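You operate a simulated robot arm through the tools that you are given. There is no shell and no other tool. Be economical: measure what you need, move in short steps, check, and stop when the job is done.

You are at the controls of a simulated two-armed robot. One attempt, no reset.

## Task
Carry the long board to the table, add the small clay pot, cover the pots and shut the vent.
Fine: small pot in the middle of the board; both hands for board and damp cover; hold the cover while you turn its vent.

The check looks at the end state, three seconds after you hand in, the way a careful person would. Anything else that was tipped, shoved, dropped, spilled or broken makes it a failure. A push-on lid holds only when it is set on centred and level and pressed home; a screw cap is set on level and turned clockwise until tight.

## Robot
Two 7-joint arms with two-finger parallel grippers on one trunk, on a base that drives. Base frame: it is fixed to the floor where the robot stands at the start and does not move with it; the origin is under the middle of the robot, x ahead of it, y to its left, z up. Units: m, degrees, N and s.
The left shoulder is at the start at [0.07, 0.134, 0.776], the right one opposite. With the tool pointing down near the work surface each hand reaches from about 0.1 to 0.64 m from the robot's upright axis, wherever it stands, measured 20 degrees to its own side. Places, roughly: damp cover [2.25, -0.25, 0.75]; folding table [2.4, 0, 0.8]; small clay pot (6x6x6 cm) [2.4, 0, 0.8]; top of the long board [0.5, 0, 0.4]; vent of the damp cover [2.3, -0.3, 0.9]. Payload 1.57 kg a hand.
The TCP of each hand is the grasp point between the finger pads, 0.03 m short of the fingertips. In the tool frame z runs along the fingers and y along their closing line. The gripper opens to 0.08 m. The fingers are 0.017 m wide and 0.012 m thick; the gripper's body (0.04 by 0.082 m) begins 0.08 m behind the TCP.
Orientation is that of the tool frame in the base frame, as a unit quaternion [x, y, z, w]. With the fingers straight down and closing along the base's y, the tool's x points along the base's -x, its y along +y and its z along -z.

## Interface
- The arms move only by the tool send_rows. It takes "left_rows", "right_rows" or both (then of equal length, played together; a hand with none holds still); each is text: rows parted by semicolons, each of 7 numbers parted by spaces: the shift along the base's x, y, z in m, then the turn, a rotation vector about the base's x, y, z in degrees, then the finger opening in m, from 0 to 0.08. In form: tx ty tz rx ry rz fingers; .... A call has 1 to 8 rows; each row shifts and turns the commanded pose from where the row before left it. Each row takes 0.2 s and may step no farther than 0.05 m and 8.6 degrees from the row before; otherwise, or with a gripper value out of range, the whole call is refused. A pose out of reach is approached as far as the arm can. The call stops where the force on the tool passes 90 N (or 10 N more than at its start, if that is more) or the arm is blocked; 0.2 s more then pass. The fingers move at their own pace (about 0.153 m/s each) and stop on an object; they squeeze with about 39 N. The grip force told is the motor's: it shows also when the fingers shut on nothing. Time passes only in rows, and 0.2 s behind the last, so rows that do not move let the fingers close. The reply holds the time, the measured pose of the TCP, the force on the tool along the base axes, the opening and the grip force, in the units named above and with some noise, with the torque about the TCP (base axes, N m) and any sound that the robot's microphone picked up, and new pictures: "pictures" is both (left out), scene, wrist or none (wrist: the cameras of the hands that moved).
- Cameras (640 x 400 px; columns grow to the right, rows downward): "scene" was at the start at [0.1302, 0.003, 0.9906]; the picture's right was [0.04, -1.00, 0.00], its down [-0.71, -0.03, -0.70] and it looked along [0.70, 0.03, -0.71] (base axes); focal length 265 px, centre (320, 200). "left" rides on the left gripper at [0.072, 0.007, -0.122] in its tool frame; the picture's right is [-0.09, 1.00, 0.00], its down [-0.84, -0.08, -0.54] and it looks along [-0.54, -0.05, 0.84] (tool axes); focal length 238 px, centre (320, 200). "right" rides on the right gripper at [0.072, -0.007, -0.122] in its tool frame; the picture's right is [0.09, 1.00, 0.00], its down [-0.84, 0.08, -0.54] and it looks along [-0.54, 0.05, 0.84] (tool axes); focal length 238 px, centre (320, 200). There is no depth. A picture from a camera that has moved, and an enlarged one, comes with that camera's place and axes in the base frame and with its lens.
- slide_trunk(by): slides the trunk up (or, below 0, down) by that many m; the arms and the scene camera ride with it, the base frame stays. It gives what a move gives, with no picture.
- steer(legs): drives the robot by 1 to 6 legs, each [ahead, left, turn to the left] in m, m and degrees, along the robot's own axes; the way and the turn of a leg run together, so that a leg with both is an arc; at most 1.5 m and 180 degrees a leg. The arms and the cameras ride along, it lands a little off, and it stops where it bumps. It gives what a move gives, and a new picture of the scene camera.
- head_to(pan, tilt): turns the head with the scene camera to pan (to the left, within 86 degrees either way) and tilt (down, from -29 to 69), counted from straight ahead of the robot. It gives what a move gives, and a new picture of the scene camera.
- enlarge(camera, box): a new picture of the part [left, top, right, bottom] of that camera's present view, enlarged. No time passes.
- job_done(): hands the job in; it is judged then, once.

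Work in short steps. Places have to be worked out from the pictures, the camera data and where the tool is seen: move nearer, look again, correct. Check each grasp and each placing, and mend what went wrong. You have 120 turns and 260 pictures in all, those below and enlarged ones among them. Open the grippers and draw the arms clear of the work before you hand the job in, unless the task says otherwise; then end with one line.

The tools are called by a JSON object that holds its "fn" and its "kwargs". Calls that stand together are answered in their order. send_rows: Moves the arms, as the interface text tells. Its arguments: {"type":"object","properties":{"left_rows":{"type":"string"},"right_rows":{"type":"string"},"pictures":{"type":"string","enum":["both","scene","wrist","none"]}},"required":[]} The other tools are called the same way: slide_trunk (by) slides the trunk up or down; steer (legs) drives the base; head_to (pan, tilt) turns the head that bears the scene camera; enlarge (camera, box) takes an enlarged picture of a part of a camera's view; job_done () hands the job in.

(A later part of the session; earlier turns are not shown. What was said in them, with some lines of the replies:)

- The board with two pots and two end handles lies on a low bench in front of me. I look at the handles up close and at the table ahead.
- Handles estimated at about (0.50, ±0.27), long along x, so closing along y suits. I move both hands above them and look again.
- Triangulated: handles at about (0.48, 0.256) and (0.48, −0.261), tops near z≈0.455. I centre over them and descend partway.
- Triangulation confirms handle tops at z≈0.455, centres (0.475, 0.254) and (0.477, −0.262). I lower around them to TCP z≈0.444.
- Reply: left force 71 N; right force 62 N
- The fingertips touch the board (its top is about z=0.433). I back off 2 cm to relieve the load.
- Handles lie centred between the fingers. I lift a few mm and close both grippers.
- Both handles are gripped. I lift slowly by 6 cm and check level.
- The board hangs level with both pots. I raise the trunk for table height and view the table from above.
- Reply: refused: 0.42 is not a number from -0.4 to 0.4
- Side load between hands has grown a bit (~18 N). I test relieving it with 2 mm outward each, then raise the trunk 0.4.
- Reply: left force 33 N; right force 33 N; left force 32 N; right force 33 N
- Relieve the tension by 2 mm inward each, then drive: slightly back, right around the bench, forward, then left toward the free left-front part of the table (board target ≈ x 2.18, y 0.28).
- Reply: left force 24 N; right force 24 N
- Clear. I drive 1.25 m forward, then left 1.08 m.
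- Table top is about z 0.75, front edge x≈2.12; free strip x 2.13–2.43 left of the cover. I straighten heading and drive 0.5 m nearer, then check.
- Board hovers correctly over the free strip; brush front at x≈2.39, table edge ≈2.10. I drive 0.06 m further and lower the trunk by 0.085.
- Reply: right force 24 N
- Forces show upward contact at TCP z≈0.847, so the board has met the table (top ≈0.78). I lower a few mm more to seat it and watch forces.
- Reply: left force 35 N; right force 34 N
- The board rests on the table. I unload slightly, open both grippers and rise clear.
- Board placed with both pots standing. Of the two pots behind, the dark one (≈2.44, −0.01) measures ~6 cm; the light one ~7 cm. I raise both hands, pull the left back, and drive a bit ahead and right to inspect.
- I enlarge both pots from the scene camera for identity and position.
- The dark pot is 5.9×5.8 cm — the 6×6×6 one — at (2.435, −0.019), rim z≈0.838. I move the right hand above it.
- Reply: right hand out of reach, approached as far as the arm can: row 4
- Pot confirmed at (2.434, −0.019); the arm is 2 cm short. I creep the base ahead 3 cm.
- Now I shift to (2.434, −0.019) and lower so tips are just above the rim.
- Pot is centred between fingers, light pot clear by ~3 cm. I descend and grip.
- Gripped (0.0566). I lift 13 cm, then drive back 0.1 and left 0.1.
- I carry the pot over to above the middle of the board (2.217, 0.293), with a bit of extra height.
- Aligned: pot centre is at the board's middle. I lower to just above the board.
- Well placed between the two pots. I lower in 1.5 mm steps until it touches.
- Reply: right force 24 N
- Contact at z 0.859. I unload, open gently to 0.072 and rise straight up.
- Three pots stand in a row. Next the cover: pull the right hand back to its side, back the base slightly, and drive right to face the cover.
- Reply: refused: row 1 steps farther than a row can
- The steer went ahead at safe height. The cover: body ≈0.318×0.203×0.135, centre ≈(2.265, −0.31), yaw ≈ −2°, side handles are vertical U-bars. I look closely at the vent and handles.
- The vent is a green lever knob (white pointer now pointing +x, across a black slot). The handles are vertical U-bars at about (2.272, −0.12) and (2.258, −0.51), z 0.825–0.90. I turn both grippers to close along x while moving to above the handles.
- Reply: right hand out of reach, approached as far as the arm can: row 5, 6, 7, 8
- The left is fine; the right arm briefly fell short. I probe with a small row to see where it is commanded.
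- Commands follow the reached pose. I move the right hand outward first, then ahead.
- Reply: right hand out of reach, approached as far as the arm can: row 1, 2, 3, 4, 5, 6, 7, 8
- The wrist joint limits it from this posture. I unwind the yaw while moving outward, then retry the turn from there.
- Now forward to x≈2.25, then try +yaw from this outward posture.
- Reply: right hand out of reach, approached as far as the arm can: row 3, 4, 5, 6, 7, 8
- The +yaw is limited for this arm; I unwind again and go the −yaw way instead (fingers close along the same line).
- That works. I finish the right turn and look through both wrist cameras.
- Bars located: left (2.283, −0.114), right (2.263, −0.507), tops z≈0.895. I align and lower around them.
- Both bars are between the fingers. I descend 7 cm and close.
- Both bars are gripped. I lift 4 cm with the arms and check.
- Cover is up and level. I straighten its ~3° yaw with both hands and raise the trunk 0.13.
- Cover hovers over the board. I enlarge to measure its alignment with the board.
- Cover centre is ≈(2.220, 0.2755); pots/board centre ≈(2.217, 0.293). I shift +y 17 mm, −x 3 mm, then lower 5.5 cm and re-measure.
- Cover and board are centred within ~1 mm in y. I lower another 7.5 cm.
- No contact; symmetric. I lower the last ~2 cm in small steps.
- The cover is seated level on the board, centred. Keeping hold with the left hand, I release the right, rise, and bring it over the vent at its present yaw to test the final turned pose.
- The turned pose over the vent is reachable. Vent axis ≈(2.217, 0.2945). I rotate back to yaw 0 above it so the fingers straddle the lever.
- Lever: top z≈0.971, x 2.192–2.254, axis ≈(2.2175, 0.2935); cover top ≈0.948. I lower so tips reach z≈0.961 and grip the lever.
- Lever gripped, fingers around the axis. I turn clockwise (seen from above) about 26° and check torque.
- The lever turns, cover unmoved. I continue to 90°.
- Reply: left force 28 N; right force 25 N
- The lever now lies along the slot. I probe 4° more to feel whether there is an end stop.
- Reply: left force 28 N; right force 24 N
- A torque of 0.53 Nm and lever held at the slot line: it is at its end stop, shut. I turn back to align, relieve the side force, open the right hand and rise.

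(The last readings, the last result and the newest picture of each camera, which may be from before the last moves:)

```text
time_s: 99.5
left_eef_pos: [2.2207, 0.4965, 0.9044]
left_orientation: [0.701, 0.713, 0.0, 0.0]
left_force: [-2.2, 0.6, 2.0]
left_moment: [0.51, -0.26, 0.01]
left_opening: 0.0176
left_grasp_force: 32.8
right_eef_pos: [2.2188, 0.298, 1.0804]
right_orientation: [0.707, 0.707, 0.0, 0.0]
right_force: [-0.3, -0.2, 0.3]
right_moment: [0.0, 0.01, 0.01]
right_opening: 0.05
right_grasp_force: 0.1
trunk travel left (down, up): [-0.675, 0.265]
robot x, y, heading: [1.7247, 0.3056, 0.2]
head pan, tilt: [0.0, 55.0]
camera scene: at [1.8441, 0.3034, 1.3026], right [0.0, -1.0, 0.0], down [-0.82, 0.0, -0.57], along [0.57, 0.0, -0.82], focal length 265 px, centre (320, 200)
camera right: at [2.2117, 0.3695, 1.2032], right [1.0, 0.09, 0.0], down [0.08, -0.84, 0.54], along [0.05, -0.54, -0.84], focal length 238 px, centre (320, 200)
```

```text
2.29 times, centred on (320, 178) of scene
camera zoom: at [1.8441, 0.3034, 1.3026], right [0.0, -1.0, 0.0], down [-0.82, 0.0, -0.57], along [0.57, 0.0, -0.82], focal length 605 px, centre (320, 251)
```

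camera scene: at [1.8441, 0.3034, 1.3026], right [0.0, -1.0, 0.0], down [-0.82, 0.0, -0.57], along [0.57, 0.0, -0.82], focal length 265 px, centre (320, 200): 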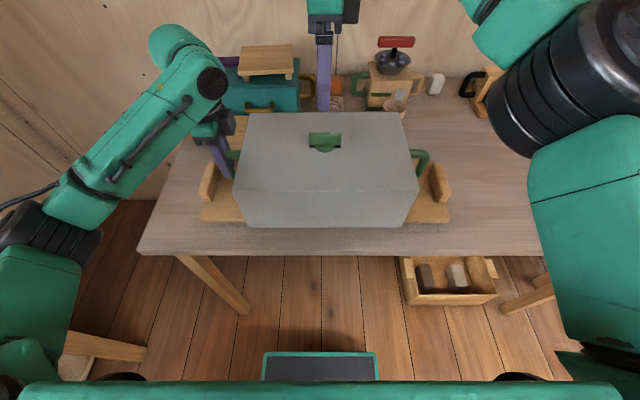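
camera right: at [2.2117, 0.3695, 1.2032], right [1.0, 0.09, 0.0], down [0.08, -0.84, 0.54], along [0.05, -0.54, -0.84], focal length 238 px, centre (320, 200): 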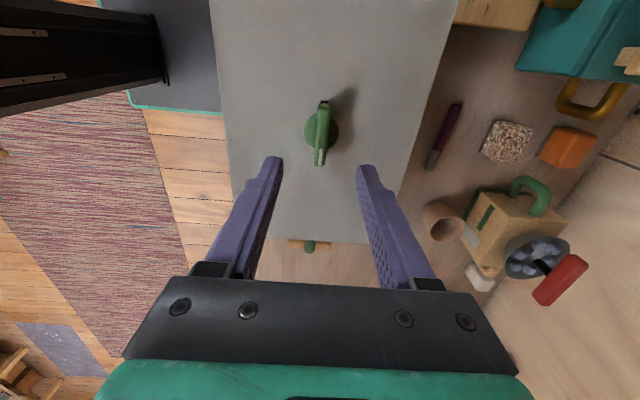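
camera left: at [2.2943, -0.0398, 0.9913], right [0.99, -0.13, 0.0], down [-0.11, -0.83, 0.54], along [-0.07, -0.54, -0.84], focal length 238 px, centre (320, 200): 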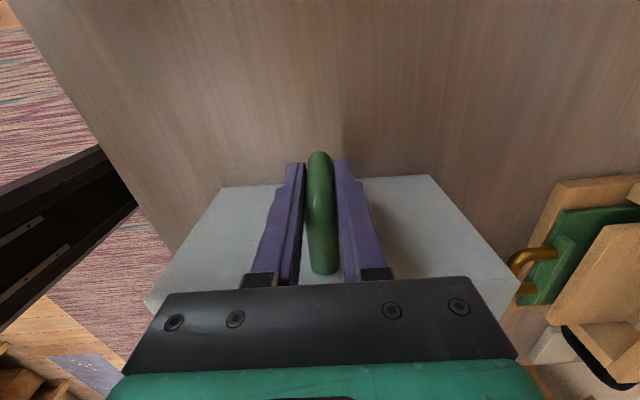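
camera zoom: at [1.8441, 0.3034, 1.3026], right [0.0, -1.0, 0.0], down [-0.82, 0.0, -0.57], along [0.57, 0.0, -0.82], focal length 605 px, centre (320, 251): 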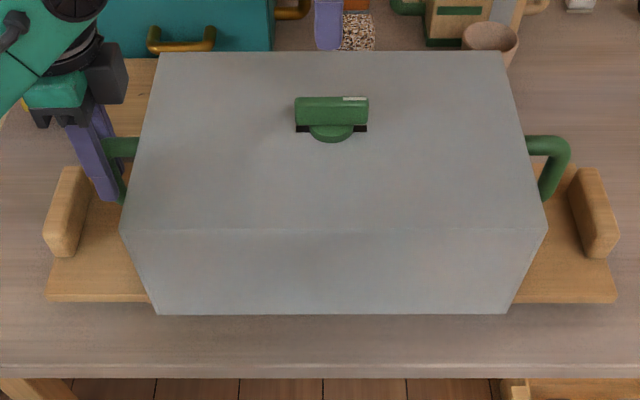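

Vent is shut and the cover sits level and centred. I open the left hand and raise it clear, taking the right hand back too.

{"fn": "send_rows", "kwargs": {"left_rows": "0 0 0 0 0 0 0.02;0 0 0 0 0 0 0.05;0 0 0 0 0 0 0.07;0 0 0 0 0 0 0.07;0 0 0.02 0 0 0 0.07;0 0 0.04 0 0 0 0.07;0 0 0.05 0 0 0 0.07;0 0 0.05 0 0 0 0.07", "right_rows": "0 0 0 0 0 0 0.05;0 0 0 0 0 0 0.05;0 0 0 0 0 0 0.05;0 0 0 0 0 0 0.05;-0.02 0 0.03 0 0 0 0.05;-0.04 0 0 0 0 0 0.05;-0.04 -0.02 0 0 0 0 0.05;-0.04 -0.02 0 0 0 0 0.05", "pictures": "both"}}

{"fn": "steer", "kwargs": {"legs": [[-0.35, 0, 0]]}}

{"fn": "head_to", "kwargs": {"pan": 0, "tilt": 40}}

{"fn": "enlarge", "kwargs": {"camera": "scene", "box": [170, 60, 490, 260]}}

```text
time_s: 101.3
left_eef_pos: [2.2179, 0.4929, 1.0647]
left_orientation: [0.701, 0.713, 0.001, 0.0]
left_force: [-0.7, -0.1, -0.4]
left_moment: [0.02, -0.03, -0.02]
left_opening: 0.07
left_grasp_force: 0.1
right_eef_pos: [2.0754, 0.2548, 1.1112]
right_orientation: [0.707, 0.707, 0.001, 0.001]
right_force: [-1.0, 0.2, 0.2]
right_moment: [0.01, -0.04, 0.01]
right_opening: 0.05
right_grasp_force: 0.1
trunk travel left (down, up): [-0.675, 0.265]
robot x, y, heading: [1.7219, 0.3036, -0.0]
head pan, tilt: [0.0, 55.0]
camera scene: at [1.8419, 0.3008, 1.3029], right [0.0, -1.0, 0.0], down [-0.82, 0.0, -0.58], along [0.58, 0.0, -0.82], focal length 265 px, centre (320, 200)
camera right: at [2.0686, 0.3269, 1.2339], right [1.0, 0.09, 0.0], down [0.08, -0.84, 0.54], along [0.05, -0.54, -0.84], focal length 238 px, centre (320, 200)
camera left: at [2.2232, 0.5653, 1.1863], right [1.0, -0.07, 0.0], down [-0.06, -0.84, 0.54], along [-0.04, -0.54, -0.84], focal length 238 px, centre (320, 200)
```

scene: 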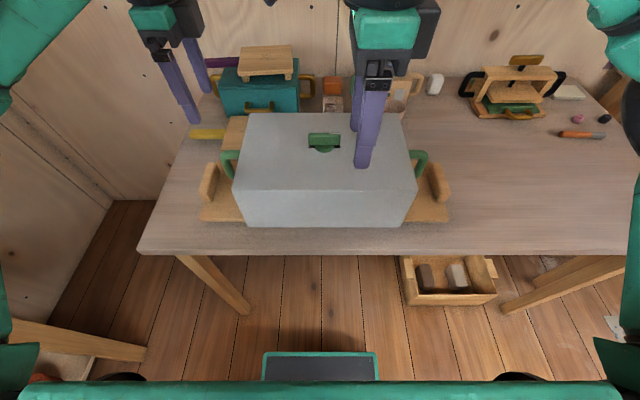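
right: 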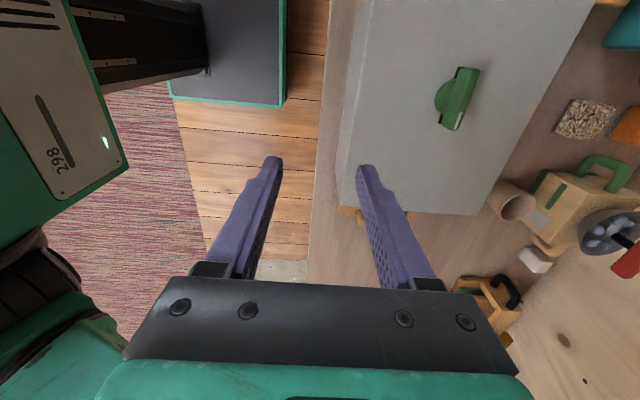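
left: 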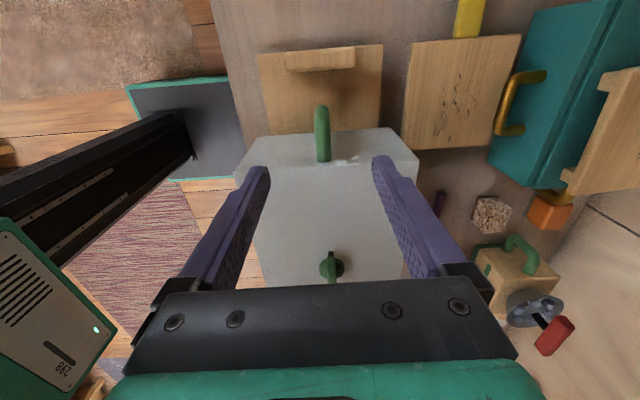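

```text
time_s: 103.6
left_eef_pos: [1.8677, 0.4973, 1.064]
left_orientation: [0.7, 0.715, 0.0, -0.001]
left_force: [-0.1, -0.6, 0.1]
left_moment: [0.01, -0.02, 0.03]
left_opening: 0.07
left_grasp_force: 0.1
right_eef_pos: [1.7259, 0.2583, 1.1104]
right_orientation: [0.706, 0.708, 0.0, 0.0]
right_force: [-1.0, -0.2, -0.3]
right_moment: [-0.01, 0.01, 0.01]
right_opening: 0.0497
right_grasp_force: 0.1
trunk travel left (down, up): [-0.675, 0.265]
robot x, y, heading: [1.3691, 0.305, 0.1]
head pan, tilt: [0.0, 55.0]
camera scene: at [1.4924, 0.3029, 1.3025], right [0.0, -1.0, 0.0], down [-0.82, 0.0, -0.57], along [0.57, 0.0, -0.82], focal length 265 px, centre (320, 200)
```

scene: 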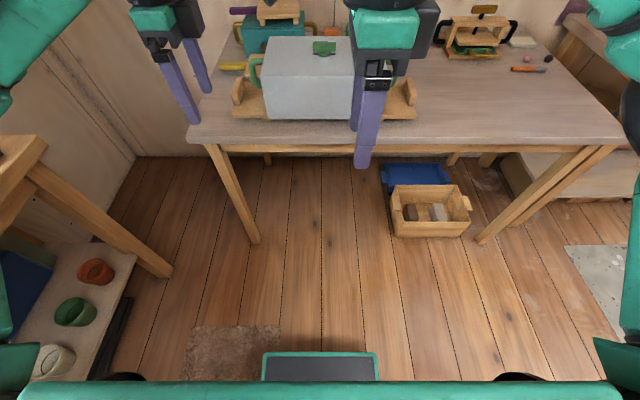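

```text
time_s: 104.3
left_eef_pos: [1.8658, 0.4964, 1.0646]
left_orientation: [0.7, 0.714, 0.001, -0.001]
left_force: [-1.0, 0.5, 0.5]
left_moment: [0.02, -0.03, -0.01]
left_opening: 0.07
left_grasp_force: 0.1
right_eef_pos: [1.7242, 0.258, 1.1096]
right_orientation: [0.706, 0.708, 0.0, 0.0]
right_force: [-0.3, 0.3, -0.3]
right_moment: [0.04, 0.03, -0.02]
right_opening: 0.0499
right_grasp_force: 0.0
trunk travel left (down, up): [-0.675, 0.265]
robot x, y, heading: [1.3719, 0.3062, 0.4]
head pan, tilt: [0.0, 40.0]
camera scene: at [1.5042, 0.3028, 1.3233], right [0.0, -1.0, 0.0], down [-0.64, 0.0, -0.77], along [0.77, 0.0, -0.64], focal length 265 px, centre (320, 200)
```

scene: 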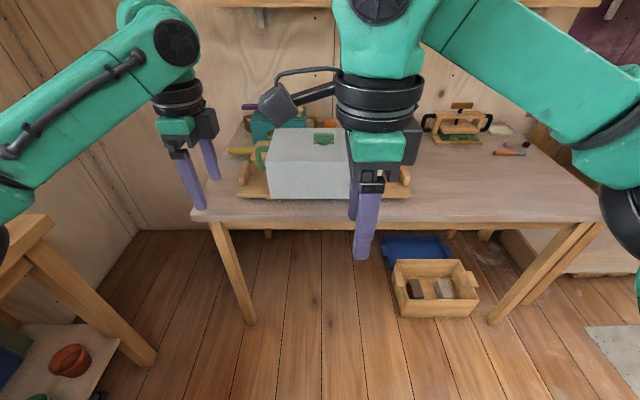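

```text
2.00 times, centred on (330, 160) of scene
camera zoom: at [1.5042, 0.3028, 1.3233], right [0.0, -1.0, 0.0], down [-0.64, 0.0, -0.77], along [0.77, 0.0, -0.64], focal length 529 px, centre (300, 280)
```

zoom: 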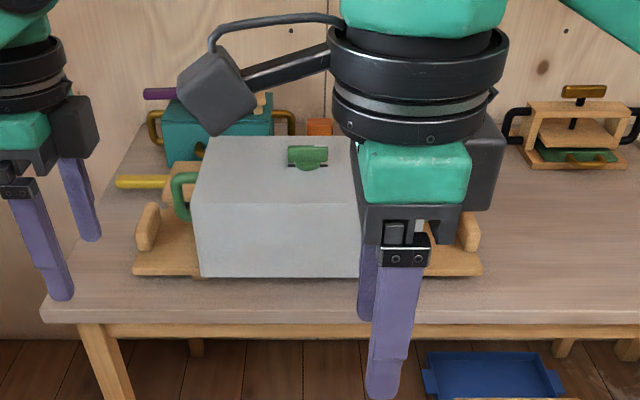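

The pictures show the cover sitting flush on the board, the vent shut along its slot, everything else undisturbed, and both hands open and clear. I hand in.

{"fn": "job_done", "kwargs": {}}

```text
The job is handed in.
```

The long board is on the table with the small pot in its middle, the cover is set over all three pots, and its vent is turned to the stop (shut); I saw nothing else disturbed.
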